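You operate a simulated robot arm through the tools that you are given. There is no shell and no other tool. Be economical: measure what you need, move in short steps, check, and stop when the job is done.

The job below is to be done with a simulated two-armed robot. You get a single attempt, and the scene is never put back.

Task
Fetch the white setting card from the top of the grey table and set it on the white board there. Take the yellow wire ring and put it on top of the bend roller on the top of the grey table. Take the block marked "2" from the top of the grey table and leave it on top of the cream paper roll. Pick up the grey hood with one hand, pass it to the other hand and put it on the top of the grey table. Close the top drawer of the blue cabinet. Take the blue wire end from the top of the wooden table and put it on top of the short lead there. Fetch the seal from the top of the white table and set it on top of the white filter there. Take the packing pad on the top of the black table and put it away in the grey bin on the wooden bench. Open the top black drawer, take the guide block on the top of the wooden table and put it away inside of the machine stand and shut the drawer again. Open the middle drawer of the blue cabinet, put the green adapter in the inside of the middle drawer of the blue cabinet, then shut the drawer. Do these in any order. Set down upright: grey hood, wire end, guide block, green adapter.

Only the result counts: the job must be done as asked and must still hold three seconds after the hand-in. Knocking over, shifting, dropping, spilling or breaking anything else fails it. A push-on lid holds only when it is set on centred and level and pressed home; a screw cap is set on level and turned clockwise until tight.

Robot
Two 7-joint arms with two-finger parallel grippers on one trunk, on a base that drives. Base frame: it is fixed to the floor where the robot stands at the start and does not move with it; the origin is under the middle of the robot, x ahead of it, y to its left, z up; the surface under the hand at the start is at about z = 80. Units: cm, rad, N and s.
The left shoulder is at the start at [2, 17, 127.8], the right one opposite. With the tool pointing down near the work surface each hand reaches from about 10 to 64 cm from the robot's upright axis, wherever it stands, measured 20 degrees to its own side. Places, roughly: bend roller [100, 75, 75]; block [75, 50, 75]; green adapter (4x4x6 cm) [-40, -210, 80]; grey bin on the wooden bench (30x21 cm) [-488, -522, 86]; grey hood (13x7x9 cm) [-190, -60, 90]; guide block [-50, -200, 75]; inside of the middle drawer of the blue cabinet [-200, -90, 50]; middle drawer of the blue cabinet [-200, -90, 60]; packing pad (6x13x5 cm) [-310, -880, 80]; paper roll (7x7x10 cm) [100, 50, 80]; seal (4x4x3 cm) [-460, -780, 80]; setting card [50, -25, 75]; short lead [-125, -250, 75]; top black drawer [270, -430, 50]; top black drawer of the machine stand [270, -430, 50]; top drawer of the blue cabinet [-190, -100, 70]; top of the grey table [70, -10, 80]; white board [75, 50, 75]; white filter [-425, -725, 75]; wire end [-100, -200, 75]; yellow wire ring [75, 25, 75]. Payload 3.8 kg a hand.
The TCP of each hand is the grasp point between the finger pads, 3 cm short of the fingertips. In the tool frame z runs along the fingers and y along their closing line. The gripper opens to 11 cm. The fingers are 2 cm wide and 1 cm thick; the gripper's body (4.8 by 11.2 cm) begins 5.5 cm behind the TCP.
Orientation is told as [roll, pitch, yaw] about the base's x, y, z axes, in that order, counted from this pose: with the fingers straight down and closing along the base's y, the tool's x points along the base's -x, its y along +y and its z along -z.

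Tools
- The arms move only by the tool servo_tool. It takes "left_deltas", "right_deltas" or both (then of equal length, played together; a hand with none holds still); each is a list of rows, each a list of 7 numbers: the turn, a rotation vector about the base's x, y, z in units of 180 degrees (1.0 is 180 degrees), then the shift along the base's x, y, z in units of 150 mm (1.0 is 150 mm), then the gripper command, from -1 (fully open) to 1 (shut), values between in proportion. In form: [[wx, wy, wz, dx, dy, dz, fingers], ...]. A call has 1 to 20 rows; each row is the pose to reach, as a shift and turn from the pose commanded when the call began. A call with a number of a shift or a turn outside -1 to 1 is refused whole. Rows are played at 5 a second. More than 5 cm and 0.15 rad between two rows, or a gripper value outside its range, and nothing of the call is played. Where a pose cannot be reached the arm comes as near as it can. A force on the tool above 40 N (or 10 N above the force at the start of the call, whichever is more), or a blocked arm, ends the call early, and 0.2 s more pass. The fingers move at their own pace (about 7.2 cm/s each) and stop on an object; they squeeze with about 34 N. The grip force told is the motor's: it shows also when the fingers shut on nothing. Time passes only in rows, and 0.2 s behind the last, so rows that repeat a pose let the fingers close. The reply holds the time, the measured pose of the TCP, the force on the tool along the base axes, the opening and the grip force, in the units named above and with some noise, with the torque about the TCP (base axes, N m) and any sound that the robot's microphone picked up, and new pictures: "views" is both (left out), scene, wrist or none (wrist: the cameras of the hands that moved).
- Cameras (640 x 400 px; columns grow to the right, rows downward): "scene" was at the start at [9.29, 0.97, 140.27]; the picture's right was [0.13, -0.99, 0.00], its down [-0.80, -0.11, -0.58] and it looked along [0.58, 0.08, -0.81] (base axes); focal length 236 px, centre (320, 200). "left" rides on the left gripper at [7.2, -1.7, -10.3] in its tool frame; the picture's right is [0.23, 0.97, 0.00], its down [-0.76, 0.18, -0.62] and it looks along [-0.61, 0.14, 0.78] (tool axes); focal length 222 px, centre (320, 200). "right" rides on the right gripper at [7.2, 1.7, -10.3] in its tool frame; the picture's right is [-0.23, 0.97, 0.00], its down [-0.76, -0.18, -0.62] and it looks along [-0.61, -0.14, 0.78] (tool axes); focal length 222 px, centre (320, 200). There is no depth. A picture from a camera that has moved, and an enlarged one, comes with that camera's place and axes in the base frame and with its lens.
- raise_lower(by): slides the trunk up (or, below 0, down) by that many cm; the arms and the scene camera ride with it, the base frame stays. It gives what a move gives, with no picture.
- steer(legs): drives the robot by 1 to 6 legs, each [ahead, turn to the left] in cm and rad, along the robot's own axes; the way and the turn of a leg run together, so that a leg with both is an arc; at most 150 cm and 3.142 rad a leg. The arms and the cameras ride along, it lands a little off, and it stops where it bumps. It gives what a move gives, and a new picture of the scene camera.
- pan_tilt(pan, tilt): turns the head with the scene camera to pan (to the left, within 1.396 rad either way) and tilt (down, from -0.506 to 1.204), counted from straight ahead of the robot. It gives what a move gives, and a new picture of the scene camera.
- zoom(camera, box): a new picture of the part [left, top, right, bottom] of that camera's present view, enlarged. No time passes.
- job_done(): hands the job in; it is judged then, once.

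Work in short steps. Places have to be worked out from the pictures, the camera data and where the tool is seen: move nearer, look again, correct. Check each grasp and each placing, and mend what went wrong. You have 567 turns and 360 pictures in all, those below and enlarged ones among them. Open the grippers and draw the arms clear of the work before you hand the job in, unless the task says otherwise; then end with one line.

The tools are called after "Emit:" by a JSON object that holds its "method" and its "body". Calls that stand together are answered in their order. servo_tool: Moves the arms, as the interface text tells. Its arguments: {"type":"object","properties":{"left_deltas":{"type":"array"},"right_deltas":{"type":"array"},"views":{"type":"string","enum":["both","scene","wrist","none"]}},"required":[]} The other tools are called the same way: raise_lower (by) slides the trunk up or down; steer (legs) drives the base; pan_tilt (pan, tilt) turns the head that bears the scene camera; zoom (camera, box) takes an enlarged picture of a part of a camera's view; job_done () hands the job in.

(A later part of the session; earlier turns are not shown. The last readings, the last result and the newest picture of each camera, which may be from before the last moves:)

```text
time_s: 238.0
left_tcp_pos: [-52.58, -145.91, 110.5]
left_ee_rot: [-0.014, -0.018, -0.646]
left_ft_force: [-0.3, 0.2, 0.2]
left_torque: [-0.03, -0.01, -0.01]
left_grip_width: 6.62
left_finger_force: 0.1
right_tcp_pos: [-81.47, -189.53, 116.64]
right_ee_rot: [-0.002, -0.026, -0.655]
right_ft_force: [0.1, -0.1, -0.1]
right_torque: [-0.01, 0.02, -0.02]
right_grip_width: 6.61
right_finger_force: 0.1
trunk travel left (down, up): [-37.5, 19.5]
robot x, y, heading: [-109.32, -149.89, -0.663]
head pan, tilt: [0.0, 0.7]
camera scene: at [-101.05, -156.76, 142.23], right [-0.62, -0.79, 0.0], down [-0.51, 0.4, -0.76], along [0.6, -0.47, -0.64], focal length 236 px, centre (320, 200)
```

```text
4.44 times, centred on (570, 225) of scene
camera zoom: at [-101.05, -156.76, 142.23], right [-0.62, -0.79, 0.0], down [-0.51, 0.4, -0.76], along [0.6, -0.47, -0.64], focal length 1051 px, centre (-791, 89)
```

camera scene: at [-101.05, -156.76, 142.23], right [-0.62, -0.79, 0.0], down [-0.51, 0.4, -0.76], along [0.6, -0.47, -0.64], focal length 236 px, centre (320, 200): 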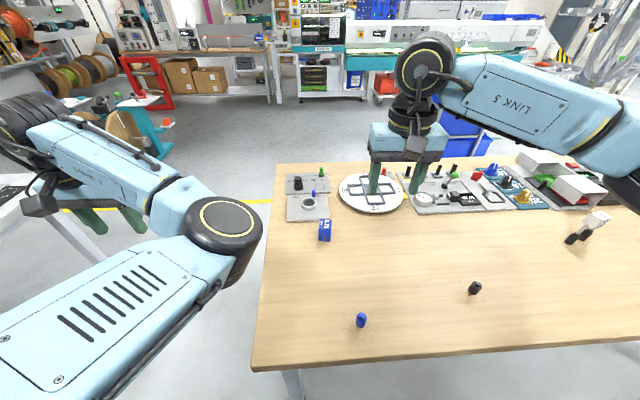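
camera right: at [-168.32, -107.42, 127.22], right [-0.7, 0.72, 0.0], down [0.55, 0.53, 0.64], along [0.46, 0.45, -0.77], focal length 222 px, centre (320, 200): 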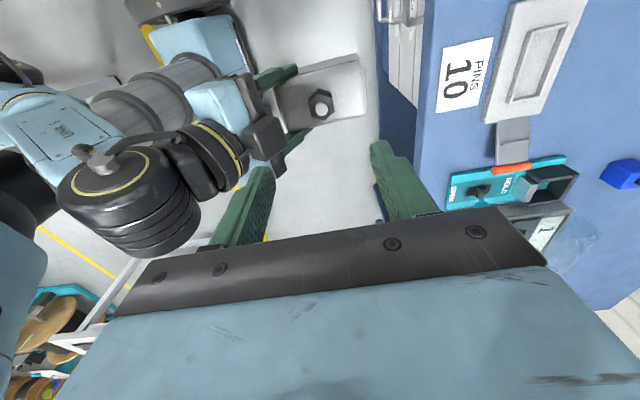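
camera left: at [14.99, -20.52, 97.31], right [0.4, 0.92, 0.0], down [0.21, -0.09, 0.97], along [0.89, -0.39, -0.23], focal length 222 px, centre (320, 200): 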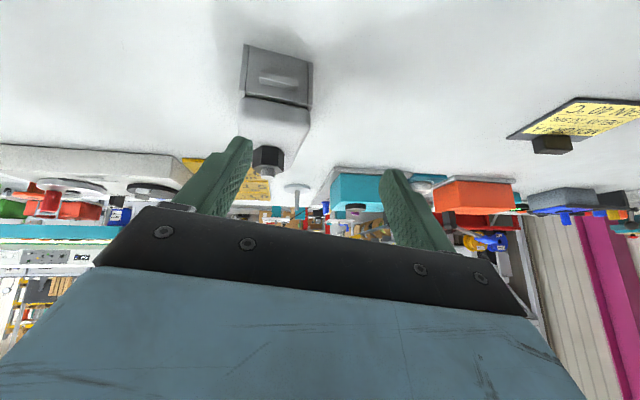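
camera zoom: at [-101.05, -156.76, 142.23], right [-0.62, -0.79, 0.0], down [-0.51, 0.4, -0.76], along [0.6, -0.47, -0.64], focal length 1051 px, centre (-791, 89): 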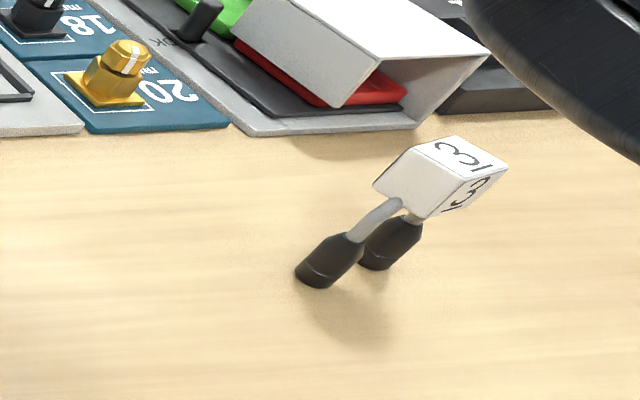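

Wire end (blue, on an orange pin) at ≈[-88,-179.7]; the short lead is the arch with the white block "3" on top. I move the right hand above the wire end.

Emit:
{"method": "servo_tool", "body": {"right_deltas": [[0, 0, 0, -0.1, 0.16, -0.2, -0.2], [0, 0, 0, -0.2, 0.33, -0.4, -0.2], [0, 0, 0, -0.3, 0.5, -0.6, -0.2], [0, 0, 0, -0.4, 0.62, -0.8, -0.2], [0, 0, 0, -0.43, 0.65, -1.0, -0.2]], "views": "wrist"}}

```text
time_s: 239.2
left_tcp_pos: [-52.7, -145.81, 110.4]
left_ee_rot: [-0.016, -0.018, -0.645]
left_ft_force: [0.0, -0.3, 0.3]
left_torque: [0.01, -0.02, -0.03]
left_grip_width: 6.61
left_finger_force: 0.0
right_tcp_pos: [-88.09, -179.64, 101.71]
right_ee_rot: [-0.001, -0.026, -0.657]
right_ft_force: [-0.1, 0.3, 0.6]
right_torque: [0.04, 0.03, 0.01]
right_grip_width: 6.6
right_finger_force: 0.1
trunk travel left (down, up): [-37.5, 19.5]
robot x, y, heading: [-109.36, -150.42, -0.663]
head pan, tilt: [0.0, 0.7]
camera right: at [-92.97, -173.65, 111.93], right [0.77, 0.63, 0.01], down [0.48, -0.6, 0.64], along [0.41, -0.49, -0.77], focal length 222 px, centre (320, 200)
```

right: 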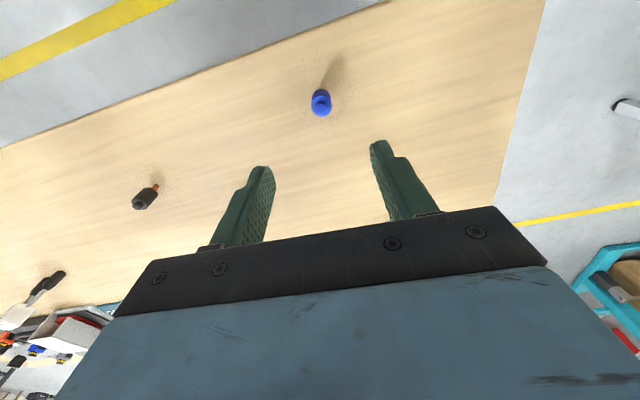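

Level the hand and lower to z≈91 over the wire end.

Emit:
{"method": "servo_tool", "body": {"right_deltas": [[0.0026, 0.0033, 0, 0.03, -0.01, -0.25, -0.2], [0.0051, 0.0066, 0, 0.03, -0.01, -0.5, -0.2], [0.0051, 0.0066, 0, 0.03, -0.01, -0.7, -0.2]], "views": "wrist"}}

```text
time_s: 240.0
left_tcp_pos: [-52.59, -145.78, 110.42]
left_ee_rot: [-0.016, -0.017, -0.646]
left_ft_force: [-0.4, -0.1, -1.0]
left_torque: [0.01, -0.02, -0.02]
left_grip_width: 6.62
left_finger_force: 0.0
right_tcp_pos: [-87.6, -179.81, 91.04]
right_ee_rot: [-0.001, 0.002, -0.655]
right_ft_force: [-0.6, 0.6, 0.1]
right_torque: [0.02, 0.0, 0.02]
right_grip_width: 6.58
right_finger_force: 0.1
trunk travel left (down, up): [-37.5, 19.5]
robot x, y, heading: [-109.09, -150.4, -0.661]
head pan, tilt: [0.0, 0.7]
camera right: at [-92.29, -174.09, 101.55], right [0.77, 0.63, 0.0], down [0.5, -0.61, 0.62], along [0.39, -0.48, -0.78], focal length 222 px, centre (320, 200)
```

right: 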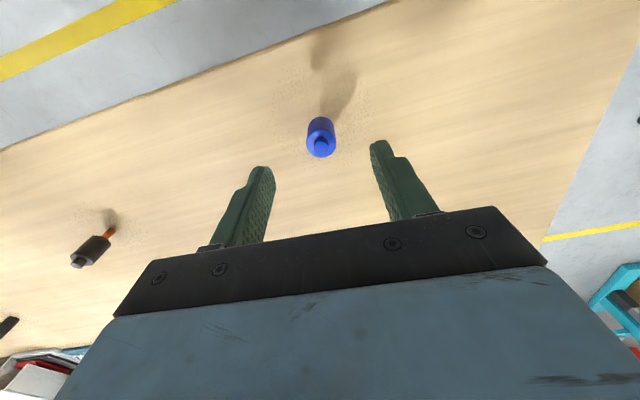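

Centred. Lower to z≈84 and close.

Emit:
{"method": "servo_tool", "body": {"right_deltas": [[0, 0, 0, 0.01, -0.015, -0.2, -0.2], [0, 0, 0, 0.01, -0.015, -0.38, -0.2], [0, 0, 0, 0.01, -0.015, -0.465, -0.2], [0, 0, 0, 0.01, -0.015, -0.465, 1], [0, 0, 0, 0.01, -0.015, -0.465, 1], [0, 0, 0, 0.01, -0.015, -0.465, 1]], "views": "wrist"}}

```text
time_s: 241.4
left_tcp_pos: [-52.55, -145.79, 110.32]
left_ee_rot: [-0.016, -0.02, -0.646]
left_ft_force: [-0.1, -0.1, 0.1]
left_torque: [0.01, 0.01, 0.02]
left_grip_width: 6.6
left_finger_force: 0.1
right_tcp_pos: [-87.32, -179.98, 84.28]
right_ee_rot: [0.0, 0.003, -0.655]
right_ft_force: [-0.1, 0.0, -0.4]
right_torque: [0.01, 0.02, -0.01]
right_grip_width: 2.26
right_finger_force: 33.6
trunk travel left (down, up): [-37.5, 19.5]
robot x, y, heading: [-109.21, -149.92, -0.664]
head pan, tilt: [0.0, 0.7]
camera right: at [-92.08, -174.25, 94.68], right [0.77, 0.63, 0.0], down [0.5, -0.61, 0.62], along [0.39, -0.48, -0.78], focal length 222 px, centre (320, 200)
```

right: 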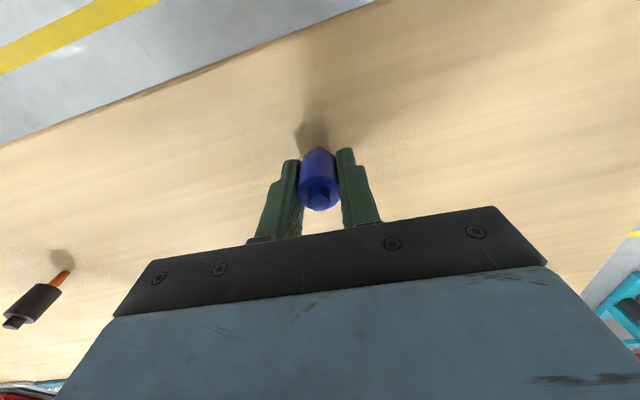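

Gripped (2.26 cm). Lift and drive along the table to the short lead (≈[-113.7,-258.4], block top z≈91).

Emit:
{"method": "servo_tool", "body": {"right_deltas": [[0, 0, 0, 0, 0, 0.15, 1], [0, 0, 0, 0, 0, 0.45, 1], [0, 0, 0, 0, 0, 0.75, 1], [0, 0, 0, 0, 0, 1, 1], [0, 0, 0, 0, 0, 1, 1]], "views": "none"}}

Emit:
{"method": "steer", "body": {"legs": [[0, -1.47], [78, 0], [0, 1.5]]}}

```text
time_s: 242.6
left_tcp_pos: [-52.59, -145.74, 110.51]
left_ee_rot: [-0.016, -0.017, -0.645]
left_ft_force: [-0.2, -0.1, 0.4]
left_torque: [-0.01, -0.03, 0.01]
left_grip_width: 6.57
left_finger_force: 0.0
right_tcp_pos: [-87.44, -180.18, 99.48]
right_ee_rot: [-0.002, 0.003, -0.655]
right_ft_force: [0.3, 0.1, -0.3]
right_torque: [0.03, -0.02, -0.02]
right_grip_width: 2.26
right_finger_force: 34.3
trunk travel left (down, up): [-37.5, 19.5]
robot x, y, heading: [-109.31, -150.3, -0.663]
head pan, tilt: [0.0, 0.7]
```

```text
time_s: 254.0
left_tcp_pos: [-93.73, -210.87, 110.35]
left_ee_rot: [-0.015, -0.018, -0.633]
left_ft_force: [-0.2, 0.0, 0.2]
left_torque: [-0.01, 0.02, 0.01]
left_grip_width: 6.58
left_finger_force: 0.0
right_tcp_pos: [-128.05, -245.69, 99.44]
right_ee_rot: [0.0, 0.004, -0.641]
right_ft_force: [-0.6, -0.6, -0.4]
right_torque: [-0.01, 0.01, 0.01]
right_grip_width: 2.24
right_finger_force: 33.4
trunk travel left (down, up): [-37.5, 19.5]
robot x, y, heading: [-150.36, -216.38, -0.645]
head pan, tilt: [0.0, 0.7]
camera scene: at [-141.99, -222.47, 142.23], right [-0.61, -0.8, 0.0], down [-0.51, 0.39, -0.76], along [0.61, -0.46, -0.64], focal length 236 px, centre (320, 200)
```

scene: 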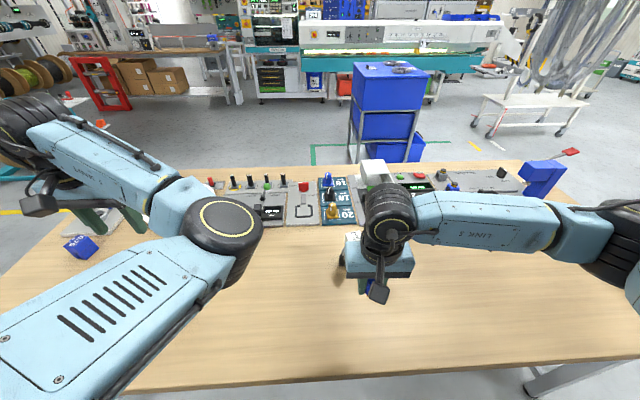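

The lead is hidden behind the right gripper; I check via the right wrist camera.

Emit:
{"method": "zoom", "body": {"camera": "right", "box": [0, 0, 640, 400]}}

```text
1.00 times, centred on (320, 200) of right (not enlarged: the box is as wide or as high as the picture)
camera zoom: at [-132.88, -239.96, 109.86], right [0.76, 0.64, 0.0], down [0.51, -0.6, 0.62], along [0.4, -0.48, -0.78], focal length 222 px, centre (320, 200)
```

zoom: 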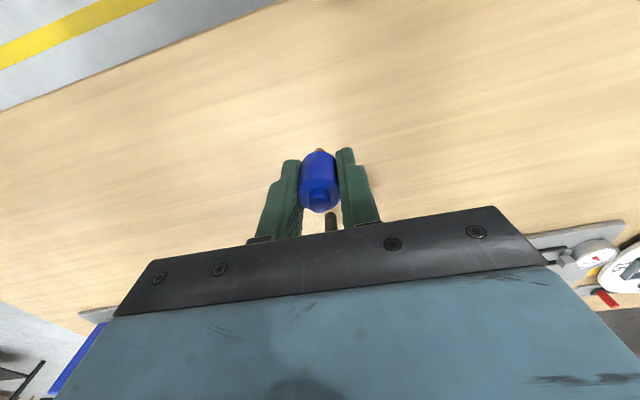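

I shift the right hand 12 cm to its right so the head camera sees the lead.

Emit:
{"method": "servo_tool", "body": {"right_deltas": [[0, 0, 0, -0.12, -0.16, 0.05, 1], [0, 0, 0, -0.25, -0.33, 0.1, 1], [0, 0, 0, -0.38, -0.5, 0.2, 1], [0, 0, 0, -0.48, -0.64, 0.3, 1]], "views": "none"}}

Emit:
{"method": "zoom", "body": {"camera": "scene", "box": [280, 170, 480, 310]}}

```text
time_s: 255.0
left_tcp_pos: [-93.85, -210.79, 110.44]
left_ee_rot: [-0.016, -0.019, -0.633]
left_ft_force: [1.2, 0.3, 0.6]
left_torque: [0.01, 0.01, -0.01]
left_grip_width: 6.6
left_finger_force: 0.0
right_tcp_pos: [-135.29, -255.26, 103.87]
right_ee_rot: [0.001, 0.003, -0.64]
right_ft_force: [0.1, -0.6, -0.4]
right_torque: [0.01, -0.03, 0.0]
right_grip_width: 2.28
right_finger_force: 34.0
trunk travel left (down, up): [-37.5, 19.5]
robot x, y, heading: [-150.47, -216.11, -0.649]
head pan, tilt: [0.0, 0.7]
```

```text
2.86 times, centred on (380, 240) of scene
camera zoom: at [-142.05, -222.5, 142.23], right [-0.61, -0.8, 0.0], down [-0.51, 0.39, -0.77], along [0.61, -0.46, -0.64], focal length 676 px, centre (149, 86)
```

zoom: 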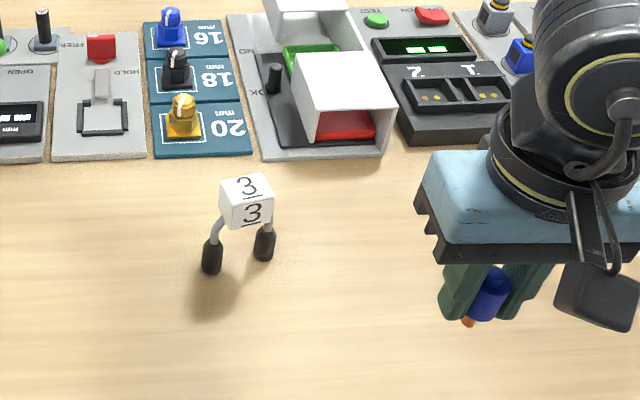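

Block top centre ≈[-113,-256,z 91–93]. Move the wire end over it at a safe height.

Emit:
{"method": "servo_tool", "body": {"right_deltas": [[0, 0, 0, 0.25, -0.01, 0, 1], [0, 0, 0, 0.5, -0.02, 0, 1], [0, 0, 0, 0.75, -0.03, 0, 1], [0, 0, 0, 1, -0.04, 0, 1]], "views": "none"}}

Emit:
{"method": "servo_tool", "body": {"right_deltas": [[0, 0, 0, 0.25, -0.01, 0, 1], [0, 0, 0, 0.47, -0.02, 0, 1], [0, 0, 0, 0.47, -0.02, 0, 1]], "views": "wrist"}}

Emit:
{"method": "zoom", "body": {"camera": "scene", "box": [280, 150, 480, 290]}}

```text
time_s: 256.0
left_tcp_pos: [-93.63, -210.78, 110.33]
left_ee_rot: [-0.018, -0.016, -0.632]
left_ft_force: [0.7, 1.3, 0.1]
left_torque: [0.0, 0.05, 0.02]
left_grip_width: 6.6
left_finger_force: 0.1
right_tcp_pos: [-120.26, -255.86, 104.1]
right_ee_rot: [-0.002, 0.003, -0.641]
right_ft_force: [0.7, 0.2, 0.1]
right_torque: [-0.03, 0.01, -0.01]
right_grip_width: 2.28
right_finger_force: 34.2
trunk travel left (down, up): [-37.5, 19.5]
robot x, y, heading: [-150.42, -216.01, -0.653]
head pan, tilt: [0.0, 0.7]
```

```text
time_s: 256.8
left_tcp_pos: [-93.65, -210.89, 110.53]
left_ee_rot: [-0.016, -0.018, -0.63]
left_ft_force: [0.2, 0.1, 1.3]
left_torque: [0.02, 0.0, -0.01]
left_grip_width: 6.59
left_finger_force: 0.1
right_tcp_pos: [-113.27, -256.01, 103.91]
right_ee_rot: [-0.001, 0.003, -0.643]
right_ft_force: [0.3, 0.8, -0.4]
right_torque: [0.01, 0.02, -0.01]
right_grip_width: 2.26
right_finger_force: 33.8
trunk travel left (down, up): [-37.5, 19.5]
robot x, y, heading: [-150.19, -215.57, -0.651]
head pan, tilt: [0.0, 0.7]
camera right: at [-118.07, -250.47, 114.46], right [0.77, 0.64, 0.0], down [0.51, -0.6, 0.62], along [0.4, -0.48, -0.78], focal length 222 px, centre (320, 200)
```

right: 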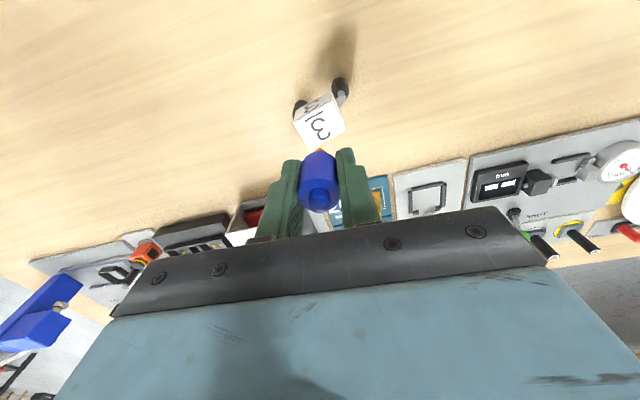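

```text
2.86 times, centred on (380, 220) of scene
camera zoom: at [-142.03, -222.51, 142.23], right [-0.61, -0.8, 0.0], down [-0.51, 0.39, -0.76], along [0.61, -0.46, -0.64], focal length 676 px, centre (149, 143)
```

zoom: 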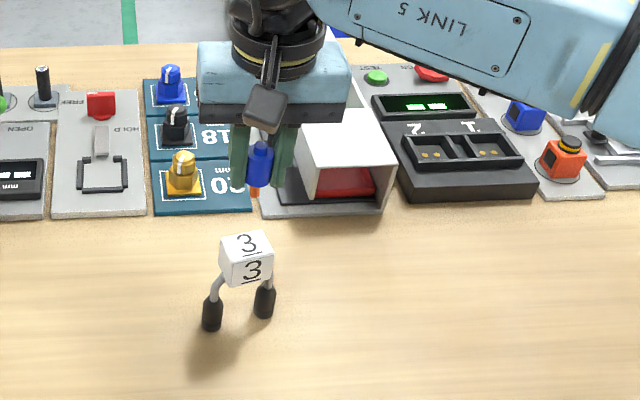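

Emit:
{"method": "zoom", "body": {"camera": "right", "box": [260, 60, 400, 220]}}

```text
2.50 times, centred on (330, 140) of right
camera zoom: at [-118.07, -250.47, 114.46], right [0.77, 0.64, 0.0], down [0.51, -0.6, 0.62], along [0.4, -0.48, -0.78], focal length 555 px, centre (295, 350)
```

zoom: 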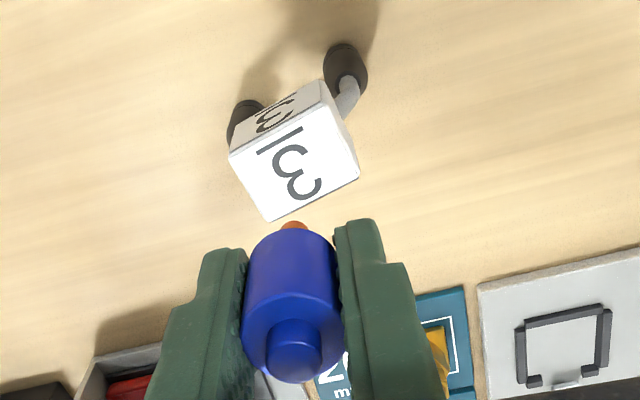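

Block top centre ≈[-113.2,-255.55,94]. I shift by (+0.2,+0.5) cm and lower to just above.

Emit:
{"method": "servo_tool", "body": {"right_deltas": [[0, 0, 0, 0.013, 0.033, -0.13, 1], [0, 0, 0, 0.013, 0.033, -0.25, 1], [0, 0, 0, 0.013, 0.033, -0.3, 1]], "views": "none"}}

Emit:
{"method": "zoom", "body": {"camera": "scene", "box": [320, 190, 400, 270]}}

Emit:
{"method": "zoom", "body": {"camera": "right", "box": [260, 60, 400, 220]}}

```text
time_s: 257.6
left_tcp_pos: [-93.76, -210.85, 110.48]
left_ee_rot: [-0.016, -0.017, -0.633]
left_ft_force: [0.8, 0.1, -0.3]
left_torque: [0.0, 0.01, -0.01]
left_grip_width: 6.58
left_finger_force: 0.1
right_tcp_pos: [-113.07, -255.67, 99.26]
right_ee_rot: [-0.002, 0.004, -0.642]
right_ft_force: [-0.2, -0.3, -0.3]
right_torque: [0.0, 0.0, 0.03]
right_grip_width: 2.26
right_finger_force: 34.1
trunk travel left (down, up): [-37.5, 19.5]
robot x, y, heading: [-150.47, -215.97, -0.648]
head pan, tilt: [0.0, 0.7]
```

```text
5.00 times, centred on (360, 230) of scene
camera zoom: at [-142.0, -222.48, 142.23], right [-0.61, -0.8, 0.0], down [-0.51, 0.39, -0.76], along [0.61, -0.46, -0.64], focal length 1183 px, centre (120, 50)
```

zoom: 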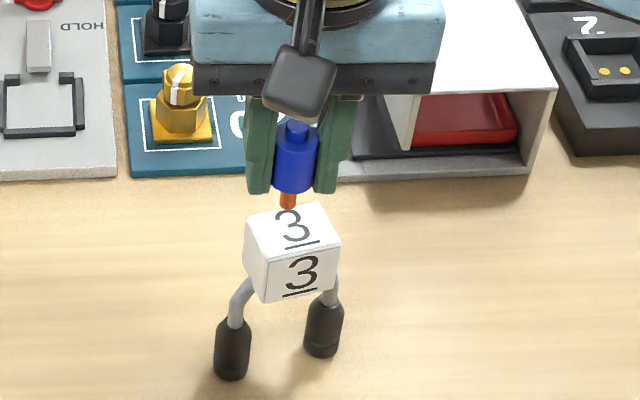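

```text
2.50 times, centred on (330, 140) of right
camera zoom: at [-117.83, -249.97, 109.86], right [0.76, 0.64, 0.0], down [0.51, -0.6, 0.62], along [0.4, -0.48, -0.78], focal length 555 px, centre (295, 350)
```

zoom: 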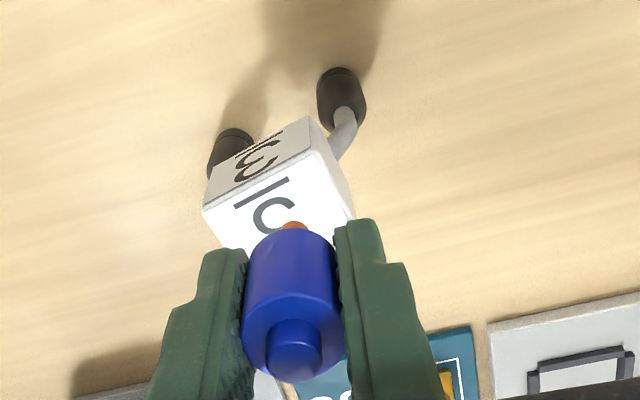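

Pin is about 0.3 cm left of the block's centre; shift and lower slowly to contact.

Emit:
{"method": "servo_tool", "body": {"right_deltas": [[0, 0, 0, -0.012, -0.016, -0.03, 1], [0, 0, 0, -0.012, -0.016, -0.055, 1], [0, 0, 0, -0.012, -0.016, -0.08, 1], [0, 0, 0, -0.012, -0.016, -0.095, 1]], "views": "none"}}

Emit:
{"method": "zoom", "body": {"camera": "scene", "box": [320, 190, 400, 270]}}

```text
time_s: 258.6
left_tcp_pos: [-93.74, -210.83, 110.37]
left_ee_rot: [-0.016, -0.018, -0.631]
left_ft_force: [-0.2, 0.5, -1.3]
left_torque: [0.01, -0.01, -0.02]
left_grip_width: 6.62
left_finger_force: 0.0
right_tcp_pos: [-113.26, -255.94, 98.1]
right_ee_rot: [0.0, 0.003, -0.643]
right_ft_force: [-0.3, -0.1, -0.3]
right_torque: [0.01, 0.02, 0.01]
right_grip_width: 2.27
right_finger_force: 34.3
trunk travel left (down, up): [-37.5, 19.5]
robot x, y, heading: [-150.61, -216.05, -0.646]
head pan, tilt: [0.0, 0.7]
```

```text
5.00 times, centred on (360, 230) of scene
camera zoom: at [-142.0, -222.48, 142.23], right [-0.61, -0.8, 0.0], down [-0.51, 0.39, -0.76], along [0.61, -0.46, -0.64], focal length 1183 px, centre (120, 50)
```

zoom: 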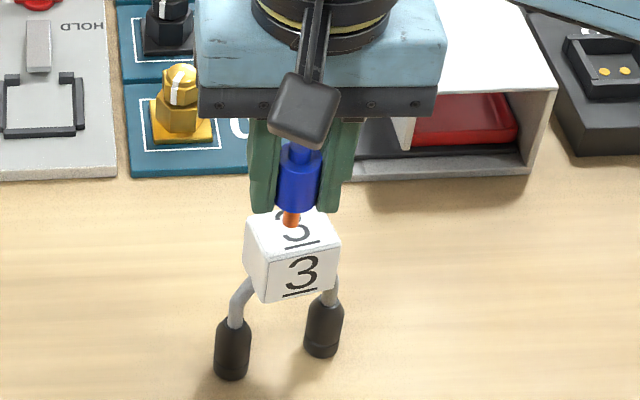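

Continue lowering in small steps until contact.

Emit:
{"method": "servo_tool", "body": {"right_deltas": [[0, 0, 0, 0, 0, -0.015, 1], [0, 0, 0, 0, 0, -0.03, 1], [0, 0, 0, 0, 0, -0.045, 1], [0, 0, 0, 0, 0, -0.06, 1]], "views": "none"}}

Emit:
{"method": "zoom", "body": {"camera": "scene", "box": [320, 190, 400, 270]}}

```text
time_s: 259.6
left_tcp_pos: [-93.71, -210.96, 110.28]
left_ee_rot: [-0.016, -0.018, -0.632]
left_ft_force: [0.4, 0.2, 0.6]
left_torque: [0.02, -0.03, -0.02]
left_grip_width: 6.58
left_finger_force: 0.0
right_tcp_pos: [-113.35, -255.88, 97.1]
right_ee_rot: [-0.001, 0.003, -0.644]
right_ft_force: [-1.0, -0.7, -0.3]
right_torque: [0.02, 0.03, 0.02]
right_grip_width: 2.27
right_finger_force: 34.0
trunk travel left (down, up): [-37.5, 19.5]
robot x, y, heading: [-150.34, -215.9, -0.652]
head pan, tilt: [0.0, 0.7]
```

```text
5.00 times, centred on (360, 230) of scene
camera zoom: at [-142.0, -222.48, 142.23], right [-0.61, -0.8, 0.0], down [-0.51, 0.39, -0.76], along [0.61, -0.46, -0.64], focal length 1183 px, centre (120, 50)
```

zoom: 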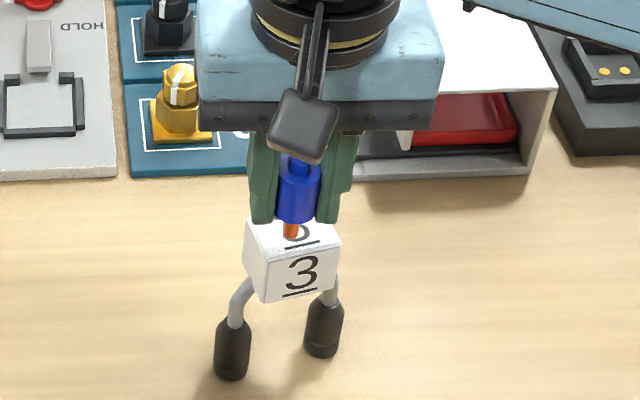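

Emit:
{"method": "servo_tool", "body": {"right_deltas": [[0, 0, 0, 0.005, -0.004, -0.015, 1], [0, 0, 0, 0.005, -0.004, -0.03, 1], [0, 0, 0, 0.005, -0.004, -0.045, 1]], "views": "none"}}

Emit:
{"method": "zoom", "body": {"camera": "scene", "box": [320, 190, 400, 270]}}

```text
time_s: 260.4
left_tcp_pos: [-93.7, -210.81, 110.36]
left_ee_rot: [-0.015, -0.018, -0.631]
left_ft_force: [0.9, 0.0, 0.3]
left_torque: [0.0, 0.05, 0.0]
left_grip_width: 6.6
left_finger_force: 0.0
right_tcp_pos: [-113.11, -256.06, 96.41]
right_ee_rot: [-0.002, 0.004, -0.643]
right_ft_force: [0.1, -0.5, -0.2]
right_torque: [0.02, 0.01, 0.0]
right_grip_width: 2.26
right_finger_force: 33.8
trunk travel left (down, up): [-37.5, 19.5]
robot x, y, heading: [-150.23, -216.19, -0.649]
head pan, tilt: [0.0, 0.7]
```

```text
5.00 times, centred on (360, 230) of scene
camera zoom: at [-142.0, -222.48, 142.23], right [-0.61, -0.8, 0.0], down [-0.51, 0.39, -0.76], along [0.61, -0.46, -0.64], focal length 1183 px, centre (120, 50)
```

zoom: 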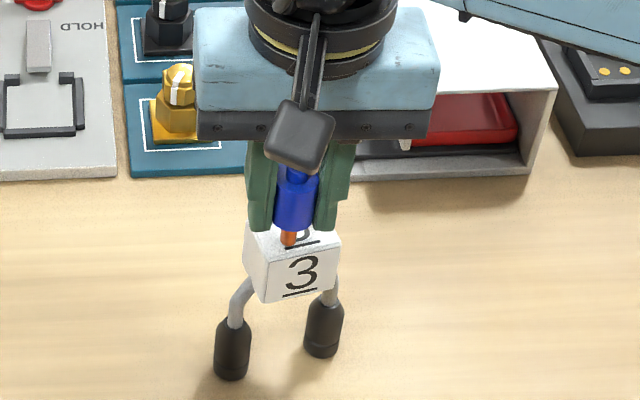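

No contact force yet. I take a closer look from the wrist.

Emit:
{"method": "zoom", "body": {"camera": "right", "box": [280, 110, 370, 200]}}

Emit:
{"method": "zoom", "body": {"camera": "scene", "box": [335, 215, 375, 255]}}

```text
4.44 times, centred on (325, 155) of right
camera zoom: at [-117.98, -250.26, 106.88], right [0.76, 0.64, 0.0], down [0.51, -0.6, 0.62], along [0.4, -0.48, -0.78], focal length 987 px, centre (298, 400)
```

zoom: 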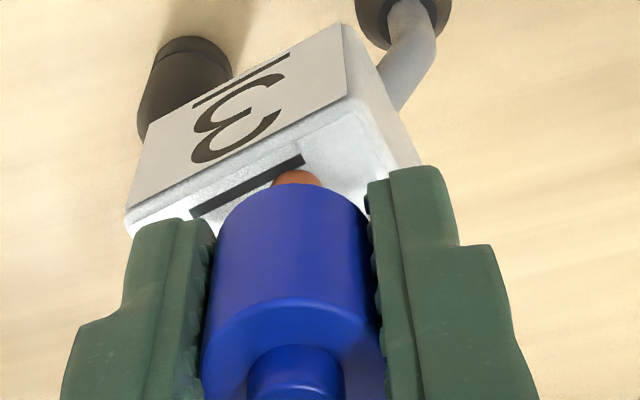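

```text
10.00 times, centred on (355, 235) of scene
camera zoom: at [-142.0, -222.48, 142.23], right [-0.61, -0.8, 0.0], down [-0.51, 0.39, -0.76], along [0.61, -0.46, -0.64], focal length 2365 px, centre (-30, -150)
```

zoom: 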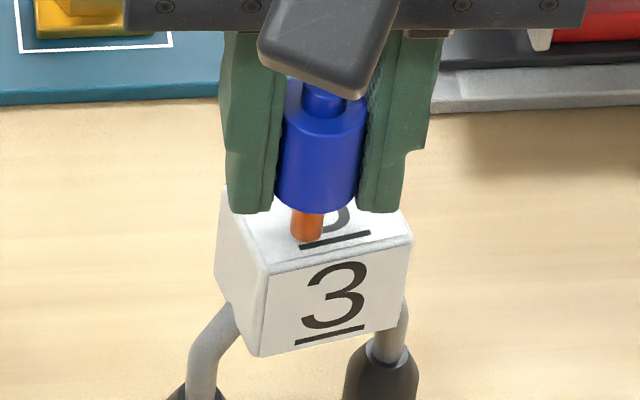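

The pin is above the front part of the block's top. Move 1.3 cm further forward, then lower again.

Emit:
{"method": "servo_tool", "body": {"right_deltas": [[0, 0, 0, 0.03, -0.025, 0.02, 1], [0, 0, 0, 0.07, -0.052, 0.02, 1], [0, 0, 0, 0.07, -0.052, 0, 1], [0, 0, 0, 0.07, -0.052, -0.02, 1], [0, 0, 0, 0.07, -0.052, -0.04, 1]], "views": "none"}}

Emit:
{"method": "zoom", "body": {"camera": "scene", "box": [335, 215, 375, 255]}}

Emit:
{"method": "zoom", "body": {"camera": "right", "box": [280, 110, 370, 200]}}

```text
time_s: 261.6
left_tcp_pos: [-93.66, -210.79, 110.49]
left_ee_rot: [-0.016, -0.018, -0.632]
left_ft_force: [-0.3, 0.1, -0.4]
left_torque: [-0.01, -0.01, -0.01]
left_grip_width: 6.57
left_finger_force: 0.0
right_tcp_pos: [-112.1, -256.71, 96.11]
right_ee_rot: [0.001, -0.002, -0.641]
right_ft_force: [0.0, -0.6, 17.8]
right_torque: [0.06, -0.03, -0.01]
right_grip_width: 2.28
right_finger_force: 33.4
trunk travel left (down, up): [-37.5, 19.5]
robot x, y, heading: [-150.56, -215.94, -0.646]
head pan, tilt: [0.0, 0.7]
```

```text
10.00 times, centred on (355, 235) of scene
camera zoom: at [-142.12, -222.39, 142.26], right [-0.61, -0.8, 0.0], down [-0.51, 0.39, -0.77], along [0.61, -0.46, -0.64], focal length 2365 px, centre (-30, -150)
```

zoom: 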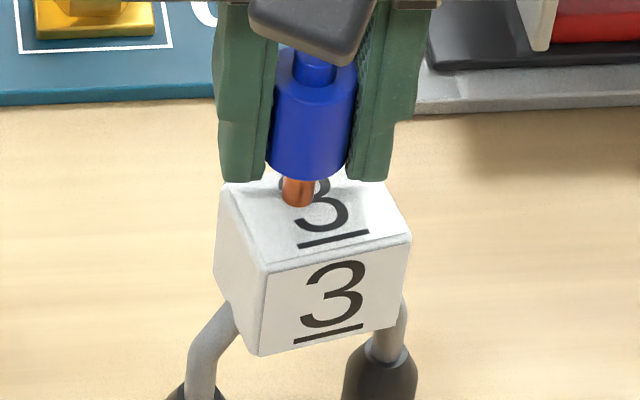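

```text
4.44 times, centred on (325, 155) of right
camera zoom: at [-116.94, -251.01, 106.56], right [0.77, 0.64, 0.0], down [0.5, -0.6, 0.62], along [0.4, -0.48, -0.78], focal length 987 px, centre (298, 400)
```

zoom: 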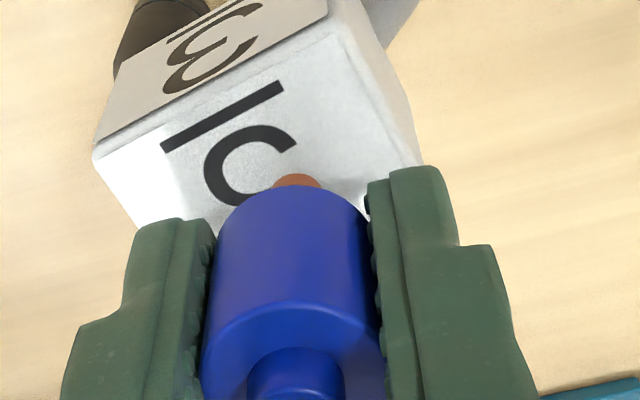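

Contact (18 N). It is ~0.6 cm off the block's centre; I lift slightly, recentre and set it down again.

Emit:
{"method": "servo_tool", "body": {"right_deltas": [[0, 0, 0, 0, 0, 0.04, 1], [0, 0, 0, -0.037, -0.006, 0.04, 1], [0, 0, 0, -0.037, -0.006, 0.025, 1], [0, 0, 0, -0.037, -0.006, 0.01, 1], [0, 0, 0, -0.037, -0.006, 0.0, 1]], "views": "none"}}

Emit:
{"method": "zoom", "body": {"camera": "scene", "box": [335, 215, 375, 255]}}

```text
time_s: 262.8
left_tcp_pos: [-93.89, -210.81, 110.43]
left_ee_rot: [-0.014, -0.02, -0.631]
left_ft_force: [0.5, 0.6, -0.1]
left_torque: [-0.02, 0.0, -0.02]
left_grip_width: 6.57
left_finger_force: 0.0
right_tcp_pos: [-112.66, -256.85, 96.07]
right_ee_rot: [0.0, -0.001, -0.642]
right_ft_force: [-1.2, -2.5, 19.8]
right_torque: [-0.15, 0.03, -0.01]
right_grip_width: 2.28
right_finger_force: 33.7
trunk travel left (down, up): [-37.5, 19.5]
robot x, y, heading: [-150.46, -215.97, -0.648]
head pan, tilt: [0.0, 0.7]
```

```text
10.00 times, centred on (355, 235) of scene
camera zoom: at [-142.12, -222.37, 142.26], right [-0.61, -0.8, 0.0], down [-0.51, 0.39, -0.77], along [0.61, -0.46, -0.64], focal length 2365 px, centre (-30, -150)
```

zoom: 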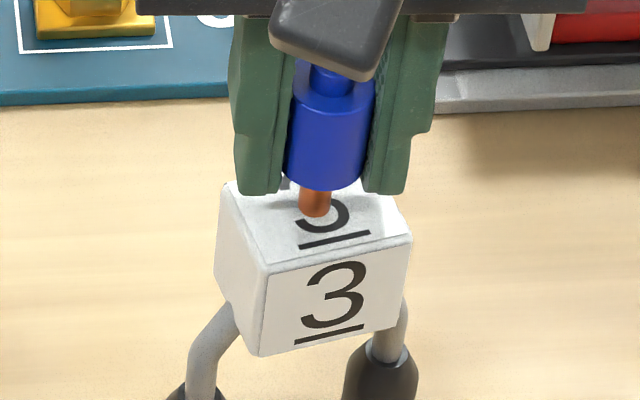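

Well centred now. Ease the pressure, open symmetrically and rise.

Emit:
{"method": "servo_tool", "body": {"right_deltas": [[0, 0, 0, 0, 0, 0.01, 1], [0, 0, 0, 0, 0, 0.015, 1], [0, 0, 0, 0, 0, 0.015, 0.5], [0, 0, 0, 0, 0, 0.015, 0.2], [0, 0, 0, 0, 0, 0.015, 0.0], [0, 0, 0, 0, 0, 0.1, 0.0], [0, 0, 0, 0, 0, 0.3, 0.0], [0, 0, 0, 0, 0, 0.6, 0.0]], "views": "wrist"}}

Emit:
{"method": "zoom", "body": {"camera": "scene", "box": [330, 195, 390, 255]}}

```text
time_s: 264.6
left_tcp_pos: [-93.71, -210.82, 110.46]
left_ee_rot: [-0.017, -0.02, -0.632]
left_ft_force: [-0.6, -0.2, -0.3]
left_torque: [0.02, -0.02, 0.01]
left_grip_width: 6.6
left_finger_force: 0.0
right_tcp_pos: [-112.48, -256.49, 104.92]
right_ee_rot: [-0.001, 0.002, -0.639]
right_ft_force: [0.2, -0.1, 0.4]
right_torque: [-0.03, -0.01, -0.01]
right_grip_width: 5.5
right_finger_force: 0.1
trunk travel left (down, up): [-37.5, 19.5]
robot x, y, heading: [-150.33, -216.56, -0.651]
head pan, tilt: [0.0, 0.7]
camera right: at [-117.32, -250.79, 115.36], right [0.76, 0.64, 0.0], down [0.51, -0.6, 0.62], along [0.4, -0.48, -0.78], focal length 222 px, centre (320, 200)
```

right: 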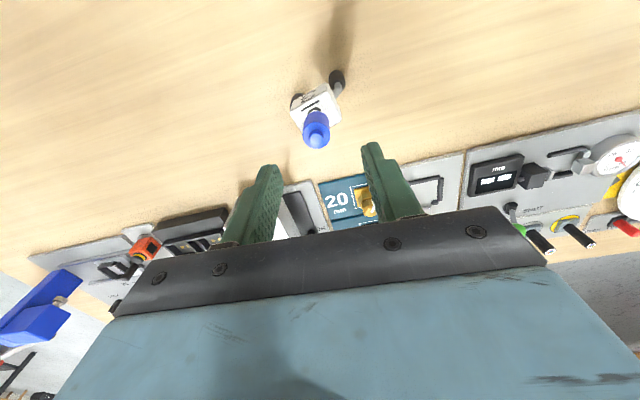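

```text
6.67 times, centred on (360, 225) of scene
camera zoom: at [-142.03, -222.43, 142.23], right [-0.61, -0.8, 0.0], down [-0.51, 0.39, -0.77], along [0.61, -0.46, -0.64], focal length 1577 px, centre (53, 33)
```

zoom: 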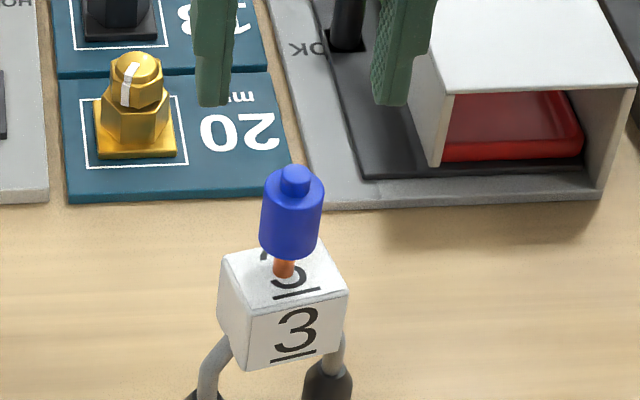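

The wire end stands upright on the lead. I raise and draw back the right hand, then go round to the table's near end for the guide block.

Emit:
{"method": "servo_tool", "body": {"right_deltas": [[0, 0, 0, 0, 0, 0.25, 0], [0, 0, 0, 0, 0, 0.5, 0], [0, 0, 0, -0.15, 0.1, 0.75, 0], [0, 0, 0, -0.35, 0.25, 0.85, 0], [0, 0, 0, -0.55, 0.4, 0.85, 0]], "views": "none"}}

Emit:
{"method": "steer", "body": {"legs": [[0, 1.744], [119, 0], [0, -1.463], [72, 0], [0, -1.82]]}}

```text
time_s: 265.8
left_tcp_pos: [-93.82, -210.72, 110.54]
left_ee_rot: [-0.015, -0.02, -0.629]
left_ft_force: [-0.5, 0.5, 0.1]
left_torque: [-0.02, 0.02, -0.03]
left_grip_width: 6.58
left_finger_force: 0.1
right_tcp_pos: [-120.9, -250.87, 117.81]
right_ee_rot: [0.001, 0.003, -0.644]
right_ft_force: [-0.2, -0.5, -1.0]
right_torque: [0.0, -0.01, 0.0]
right_grip_width: 5.51
right_finger_force: 0.0
trunk travel left (down, up): [-37.5, 19.5]
robot x, y, heading: [-150.53, -215.83, -0.649]
head pan, tilt: [0.0, 0.7]
```

```text
time_s: 287.4
left_tcp_pos: [-20.52, -195.42, 110.39]
left_ee_rot: [-0.016, -0.02, -2.179]
left_ft_force: [-0.8, -0.3, 0.0]
left_torque: [-0.02, 0.02, -0.02]
left_grip_width: 6.57
left_finger_force: 0.1
right_tcp_pos: [-61.0, -169.23, 117.76]
right_ee_rot: [0.0, 0.004, -2.188]
right_ft_force: [-0.5, -0.6, -0.8]
right_torque: [0.03, 0.01, -0.03]
right_grip_width: 5.49
right_finger_force: 0.0
trunk travel left (down, up): [-37.5, 19.5]
robot x, y, heading: [-27.06, -138.97, -2.197]
head pan, tilt: [0.0, 0.7]
camera scene: at [-33.29, -147.42, 142.23], right [-0.81, 0.59, 0.0], down [0.38, 0.52, -0.76], along [-0.45, -0.62, -0.64], focal length 236 px, centre (320, 200)
```

scene: 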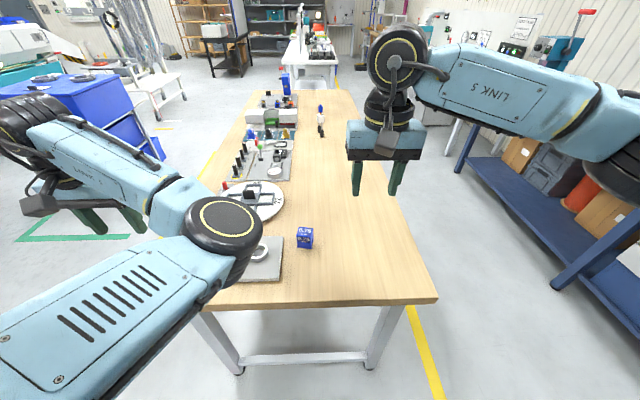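

The guide block is at ≈[-59.7,-192.4]. First I try to restore the left arm's elbow posture by reaching outward.

Emit:
{"method": "servo_tool", "body": {"left_deltas": [[0, 0, 0, 0.14, -0.2, 0, -0.2], [0, 0, 0, 0.28, -0.4, 0, -0.2], [0, 0, 0, 0.42, -0.6, 0, -0.2], [0, 0, 0, 0.56, -0.8, 0, -0.2], [0, 0, 0, 0.7, -1.0, 0, -0.2]], "views": "scene"}}

```text
time_s: 288.6
left_tcp_pos: [-9.93, -210.61, 110.54]
left_ee_rot: [-0.018, -0.018, -2.179]
left_ft_force: [0.4, -0.2, -0.1]
left_torque: [0.01, 0.0, 0.05]
left_grip_width: 6.59
left_finger_force: 0.0
right_tcp_pos: [-60.97, -169.4, 117.82]
right_ee_rot: [-0.001, 0.005, -2.188]
right_ft_force: [0.8, -0.5, -0.4]
right_torque: [0.0, 0.04, -0.02]
right_grip_width: 5.5
right_finger_force: 0.1
trunk travel left (down, up): [-37.5, 19.5]
robot x, y, heading: [-27.03, -138.79, -2.195]
head pan, tilt: [0.0, 0.7]
camera scene: at [-33.17, -147.49, 142.23], right [-0.81, 0.59, 0.0], down [0.38, 0.52, -0.77], along [-0.45, -0.62, -0.64], focal length 236 px, centre (320, 200)
```

scene: 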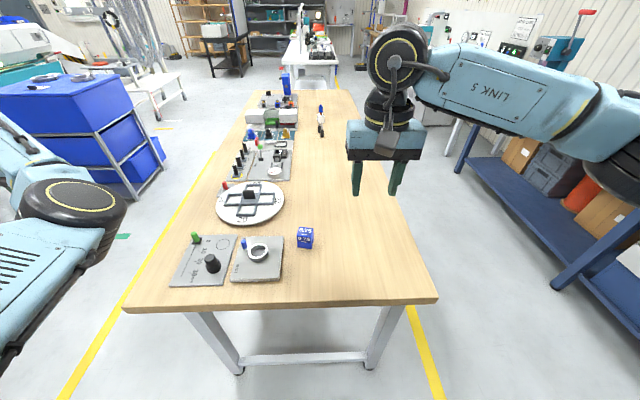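

Emit:
{"method": "servo_tool", "body": {"left_deltas": [[0, 0, 0, 0.15, -0.15, -0.1, -0.2], [0, 0, 0, 0.3, -0.3, -0.2, -0.2], [0, 0, 0, 0.45, -0.45, -0.3, -0.2], [0, 0, 0, 0.6, -0.6, -0.4, -0.2], [0, 0, 0, 0.75, -0.75, -0.5, -0.2]], "views": "none"}}

Emit:
{"method": "servo_tool", "body": {"left_deltas": [[0, 0, 0, -0.15, 0.15, 0.1, -0.2], [0, 0, 0, -0.35, 0.3, 0.2, -0.2], [0, 0, 0, -0.55, 0.45, 0.35, -0.2], [0, 0, 0, -0.75, 0.6, 0.5, -0.2], [0, 0, 0, -0.95, 0.75, 0.6, -0.2]], "views": "scene"}}

```text
time_s: 289.8
left_tcp_pos: [-1.79, -216.08, 104.54]
left_ee_rot: [-0.015, -0.02, -2.175]
left_ft_force: [0.2, -1.3, -0.2]
left_torque: [0.0, -0.02, 0.01]
left_grip_width: 6.61
left_finger_force: 0.0
left hand out of reach, approached as far as the arm can: row 3, 4, 5
right_tcp_pos: [-61.05, -169.14, 117.71]
right_ee_rot: [0.0, 0.003, -2.188]
right_ft_force: [-0.2, -0.6, 0.3]
right_torque: [0.01, -0.02, -0.01]
right_grip_width: 5.48
right_finger_force: 0.1
trunk travel left (down, up): [-37.5, 19.5]
robot x, y, heading: [-27.03, -138.95, -2.201]
head pan, tilt: [0.0, 0.7]
```

```text
time_s: 291.0
left_tcp_pos: [-16.24, -204.46, 113.71]
left_ee_rot: [-0.015, -0.017, -2.177]
left_ft_force: [-0.2, -0.9, 0.1]
left_torque: [-0.02, 0.01, -0.01]
left_grip_width: 6.6
left_finger_force: 0.1
right_tcp_pos: [-61.14, -169.22, 117.74]
right_ee_rot: [0.0, 0.002, -2.189]
right_ft_force: [-0.1, 0.4, 0.0]
right_torque: [-0.03, -0.03, 0.0]
right_grip_width: 5.5
right_finger_force: 0.0
trunk travel left (down, up): [-37.5, 19.5]
robot x, y, heading: [-27.1, -138.68, -2.195]
head pan, tilt: [0.0, 0.7]
camera scene: at [-33.44, -147.32, 142.23], right [-0.81, 0.59, 0.0], down [0.38, 0.52, -0.76], along [-0.45, -0.62, -0.64], focal length 236 px, centre (320, 200)
```

scene: 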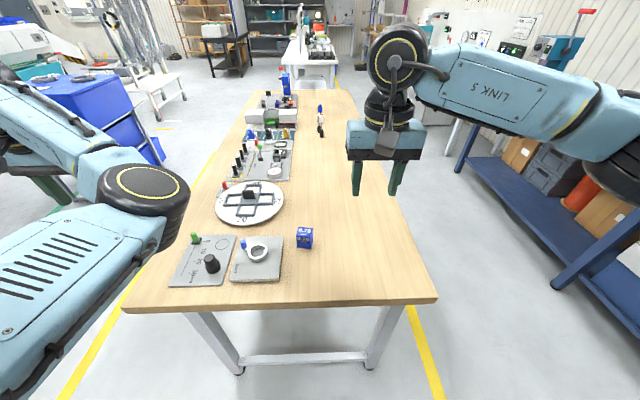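

The elbow stays inward. I try swinging it out by yawing the left hand.

Emit:
{"method": "servo_tool", "body": {"left_deltas": [[0, 0, 0.045, 0, 0, 0, -0.2], [0, 0, 0.09, 0, 0, 0, -0.2], [0, 0, 0.135, 0, 0, 0, -0.2], [0, 0, 0.18, 0, 0, 0, -0.2], [0, 0, 0.225, 0, 0, 0, -0.2], [0, 0, 0.27, 0, 0, 0, -0.2], [0, 0, 0.315, 0, 0, 0, -0.2], [0, 0, 0.36, 0, 0, 0, -0.2]], "views": "scene"}}

```text
time_s: 292.8
left_tcp_pos: [-16.19, -204.78, 113.55]
left_ee_rot: [-0.016, -0.02, -1.044]
left_ft_force: [0.8, 0.0, 0.2]
left_torque: [-0.02, 0.0, -0.02]
left_grip_width: 6.58
left_finger_force: 0.0
right_tcp_pos: [-61.11, -169.2, 117.87]
right_ee_rot: [0.0, 0.004, -2.189]
right_ft_force: [-0.5, 0.4, 0.6]
right_torque: [0.0, -0.02, 0.0]
right_grip_width: 5.51
right_finger_force: 0.1
trunk travel left (down, up): [-37.5, 19.5]
robot x, y, heading: [-26.98, -138.79, -2.194]
head pan, tilt: [0.0, 0.7]
camera scene: at [-33.29, -147.42, 142.23], right [-0.81, 0.59, 0.0], down [0.38, 0.52, -0.76], along [-0.45, -0.62, -0.64], focal length 236 px, centre (320, 200)
```

scene: 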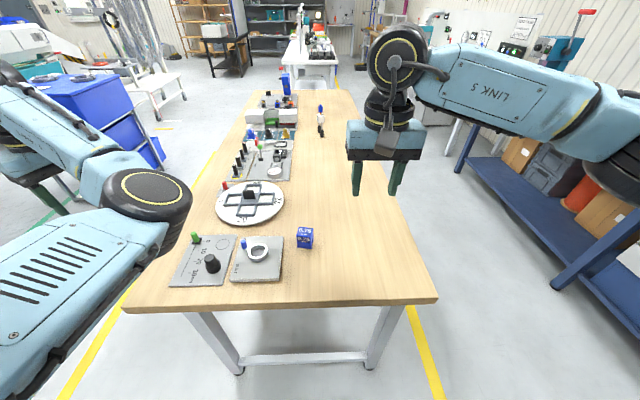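

Yaw doesn't affect it. I roll the hand so its wrist is forced outward (fingers pointing inward) to swing the elbow out.

Emit:
{"method": "servo_tool", "body": {"left_deltas": [[0, 0, -0.045, 0, 0, 0, -0.2], [0, 0, -0.09, 0, 0, 0, -0.2], [0, 0, -0.135, 0, 0, 0, -0.2], [0, 0, -0.18, 0, 0, 0, -0.2], [0, 0, -0.225, 0, 0, 0, -0.2], [0, 0, -0.27, 0, 0, 0, -0.2], [0, 0, -0.315, 0, 0, 0, -0.2], [0, 0, -0.36, 0, 0, 0, -0.2]], "views": "none"}}

Emit:
{"method": "servo_tool", "body": {"left_deltas": [[0.024, 0.034, 0, -0.08, 0.06, 0, -0.2], [0.049, 0.068, 0, -0.16, 0.12, 0, -0.2], [0.073, 0.101, 0, -0.24, 0.17, 0, -0.2], [0.098, 0.135, 0, -0.32, 0.23, 0, -0.2], [0.122, 0.169, 0, -0.4, 0.29, 0, -0.2], [0.146, 0.203, 0, -0.48, 0.35, 0, -0.2], [0.171, 0.236, 0, -0.57, 0.41, 0, -0.2], [0.195, 0.27, 0, -0.65, 0.47, 0, -0.2]], "views": "scene"}}

```text
time_s: 294.6
left_tcp_pos: [-16.28, -204.76, 113.5]
left_ee_rot: [-0.016, -0.017, -2.18]
left_ft_force: [-0.7, -0.3, -0.1]
left_torque: [0.0, 0.02, -0.03]
left_grip_width: 6.6
left_finger_force: 0.0
right_tcp_pos: [-61.07, -169.3, 117.75]
right_ee_rot: [-0.002, 0.004, -2.189]
right_ft_force: [0.0, 0.6, -0.3]
right_torque: [-0.02, 0.02, -0.01]
right_grip_width: 5.49
right_finger_force: 0.0
trunk travel left (down, up): [-37.5, 19.5]
robot x, y, heading: [-27.16, -138.62, -2.197]
head pan, tilt: [0.0, 0.7]
```

```text
time_s: 296.4
left_tcp_pos: [-25.78, -197.83, 113.5]
left_ee_rot: [-1.063, 0.006, -2.172]
left_ft_force: [0.6, 0.8, -0.3]
left_torque: [0.0, -0.01, 0.01]
left_grip_width: 6.59
left_finger_force: 0.0
right_tcp_pos: [-61.02, -169.25, 117.85]
right_ee_rot: [-0.002, 0.005, -2.19]
right_ft_force: [0.4, -0.3, 0.8]
right_torque: [-0.03, 0.0, 0.0]
right_grip_width: 5.49
right_finger_force: 0.1
trunk travel left (down, up): [-37.5, 19.5]
robot x, y, heading: [-27.15, -139.13, -2.201]
head pan, tilt: [0.0, 0.7]
camera scene: at [-33.25, -147.44, 142.23], right [-0.81, 0.59, 0.0], down [0.38, 0.52, -0.77], along [-0.45, -0.62, -0.64], focal length 236 px, centre (320, 200)
```

scene: 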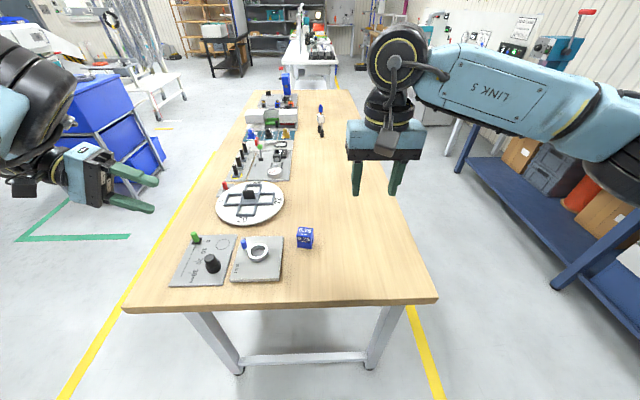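

The elbow swung outward. Now roll back to vertical.

Emit:
{"method": "servo_tool", "body": {"left_deltas": [[-0.024, -0.034, 0, 0, 0, 0, -0.2], [-0.049, -0.068, 0, 0, 0, 0, -0.2], [-0.073, -0.101, 0, 0, 0, 0, -0.2], [-0.098, -0.135, 0, 0, 0, 0, -0.2], [-0.122, -0.169, 0, 0, 0, 0, -0.2], [-0.146, -0.203, 0, 0, 0, 0, -0.2], [-0.171, -0.236, 0, 0, 0, 0, -0.2], [-0.197, -0.273, 0, 0, 0, 0, -0.2]], "views": "scene"}}

```text
time_s: 298.2
left_tcp_pos: [-26.01, -197.63, 113.52]
left_ee_rot: [-0.005, -0.02, -2.178]
left_ft_force: [0.3, -0.6, -0.3]
left_torque: [0.02, 0.01, -0.04]
left_grip_width: 6.57
left_finger_force: 0.1
right_tcp_pos: [-61.08, -169.29, 117.83]
right_ee_rot: [0.002, 0.002, -2.189]
right_ft_force: [0.1, 0.6, -1.0]
right_torque: [0.0, 0.01, 0.02]
right_grip_width: 5.5
right_finger_force: 0.2
trunk travel left (down, up): [-37.5, 19.5]
robot x, y, heading: [-27.46, -138.8, -2.195]
head pan, tilt: [0.0, 0.7]
camera scene: at [-33.29, -147.39, 142.23], right [-0.81, 0.59, 0.0], down [0.38, 0.52, -0.77], along [-0.45, -0.62, -0.64], focal length 236 px, centre (320, 200)
```

scene: 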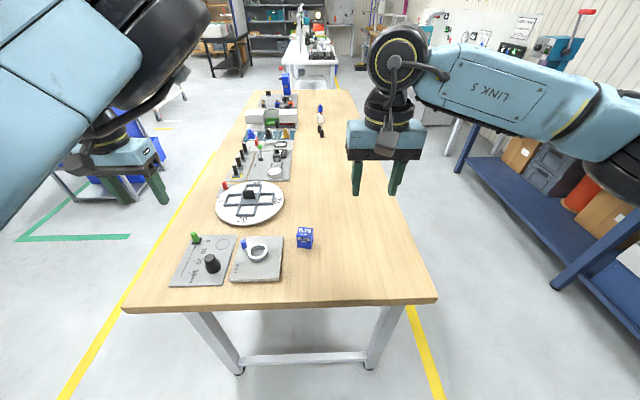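

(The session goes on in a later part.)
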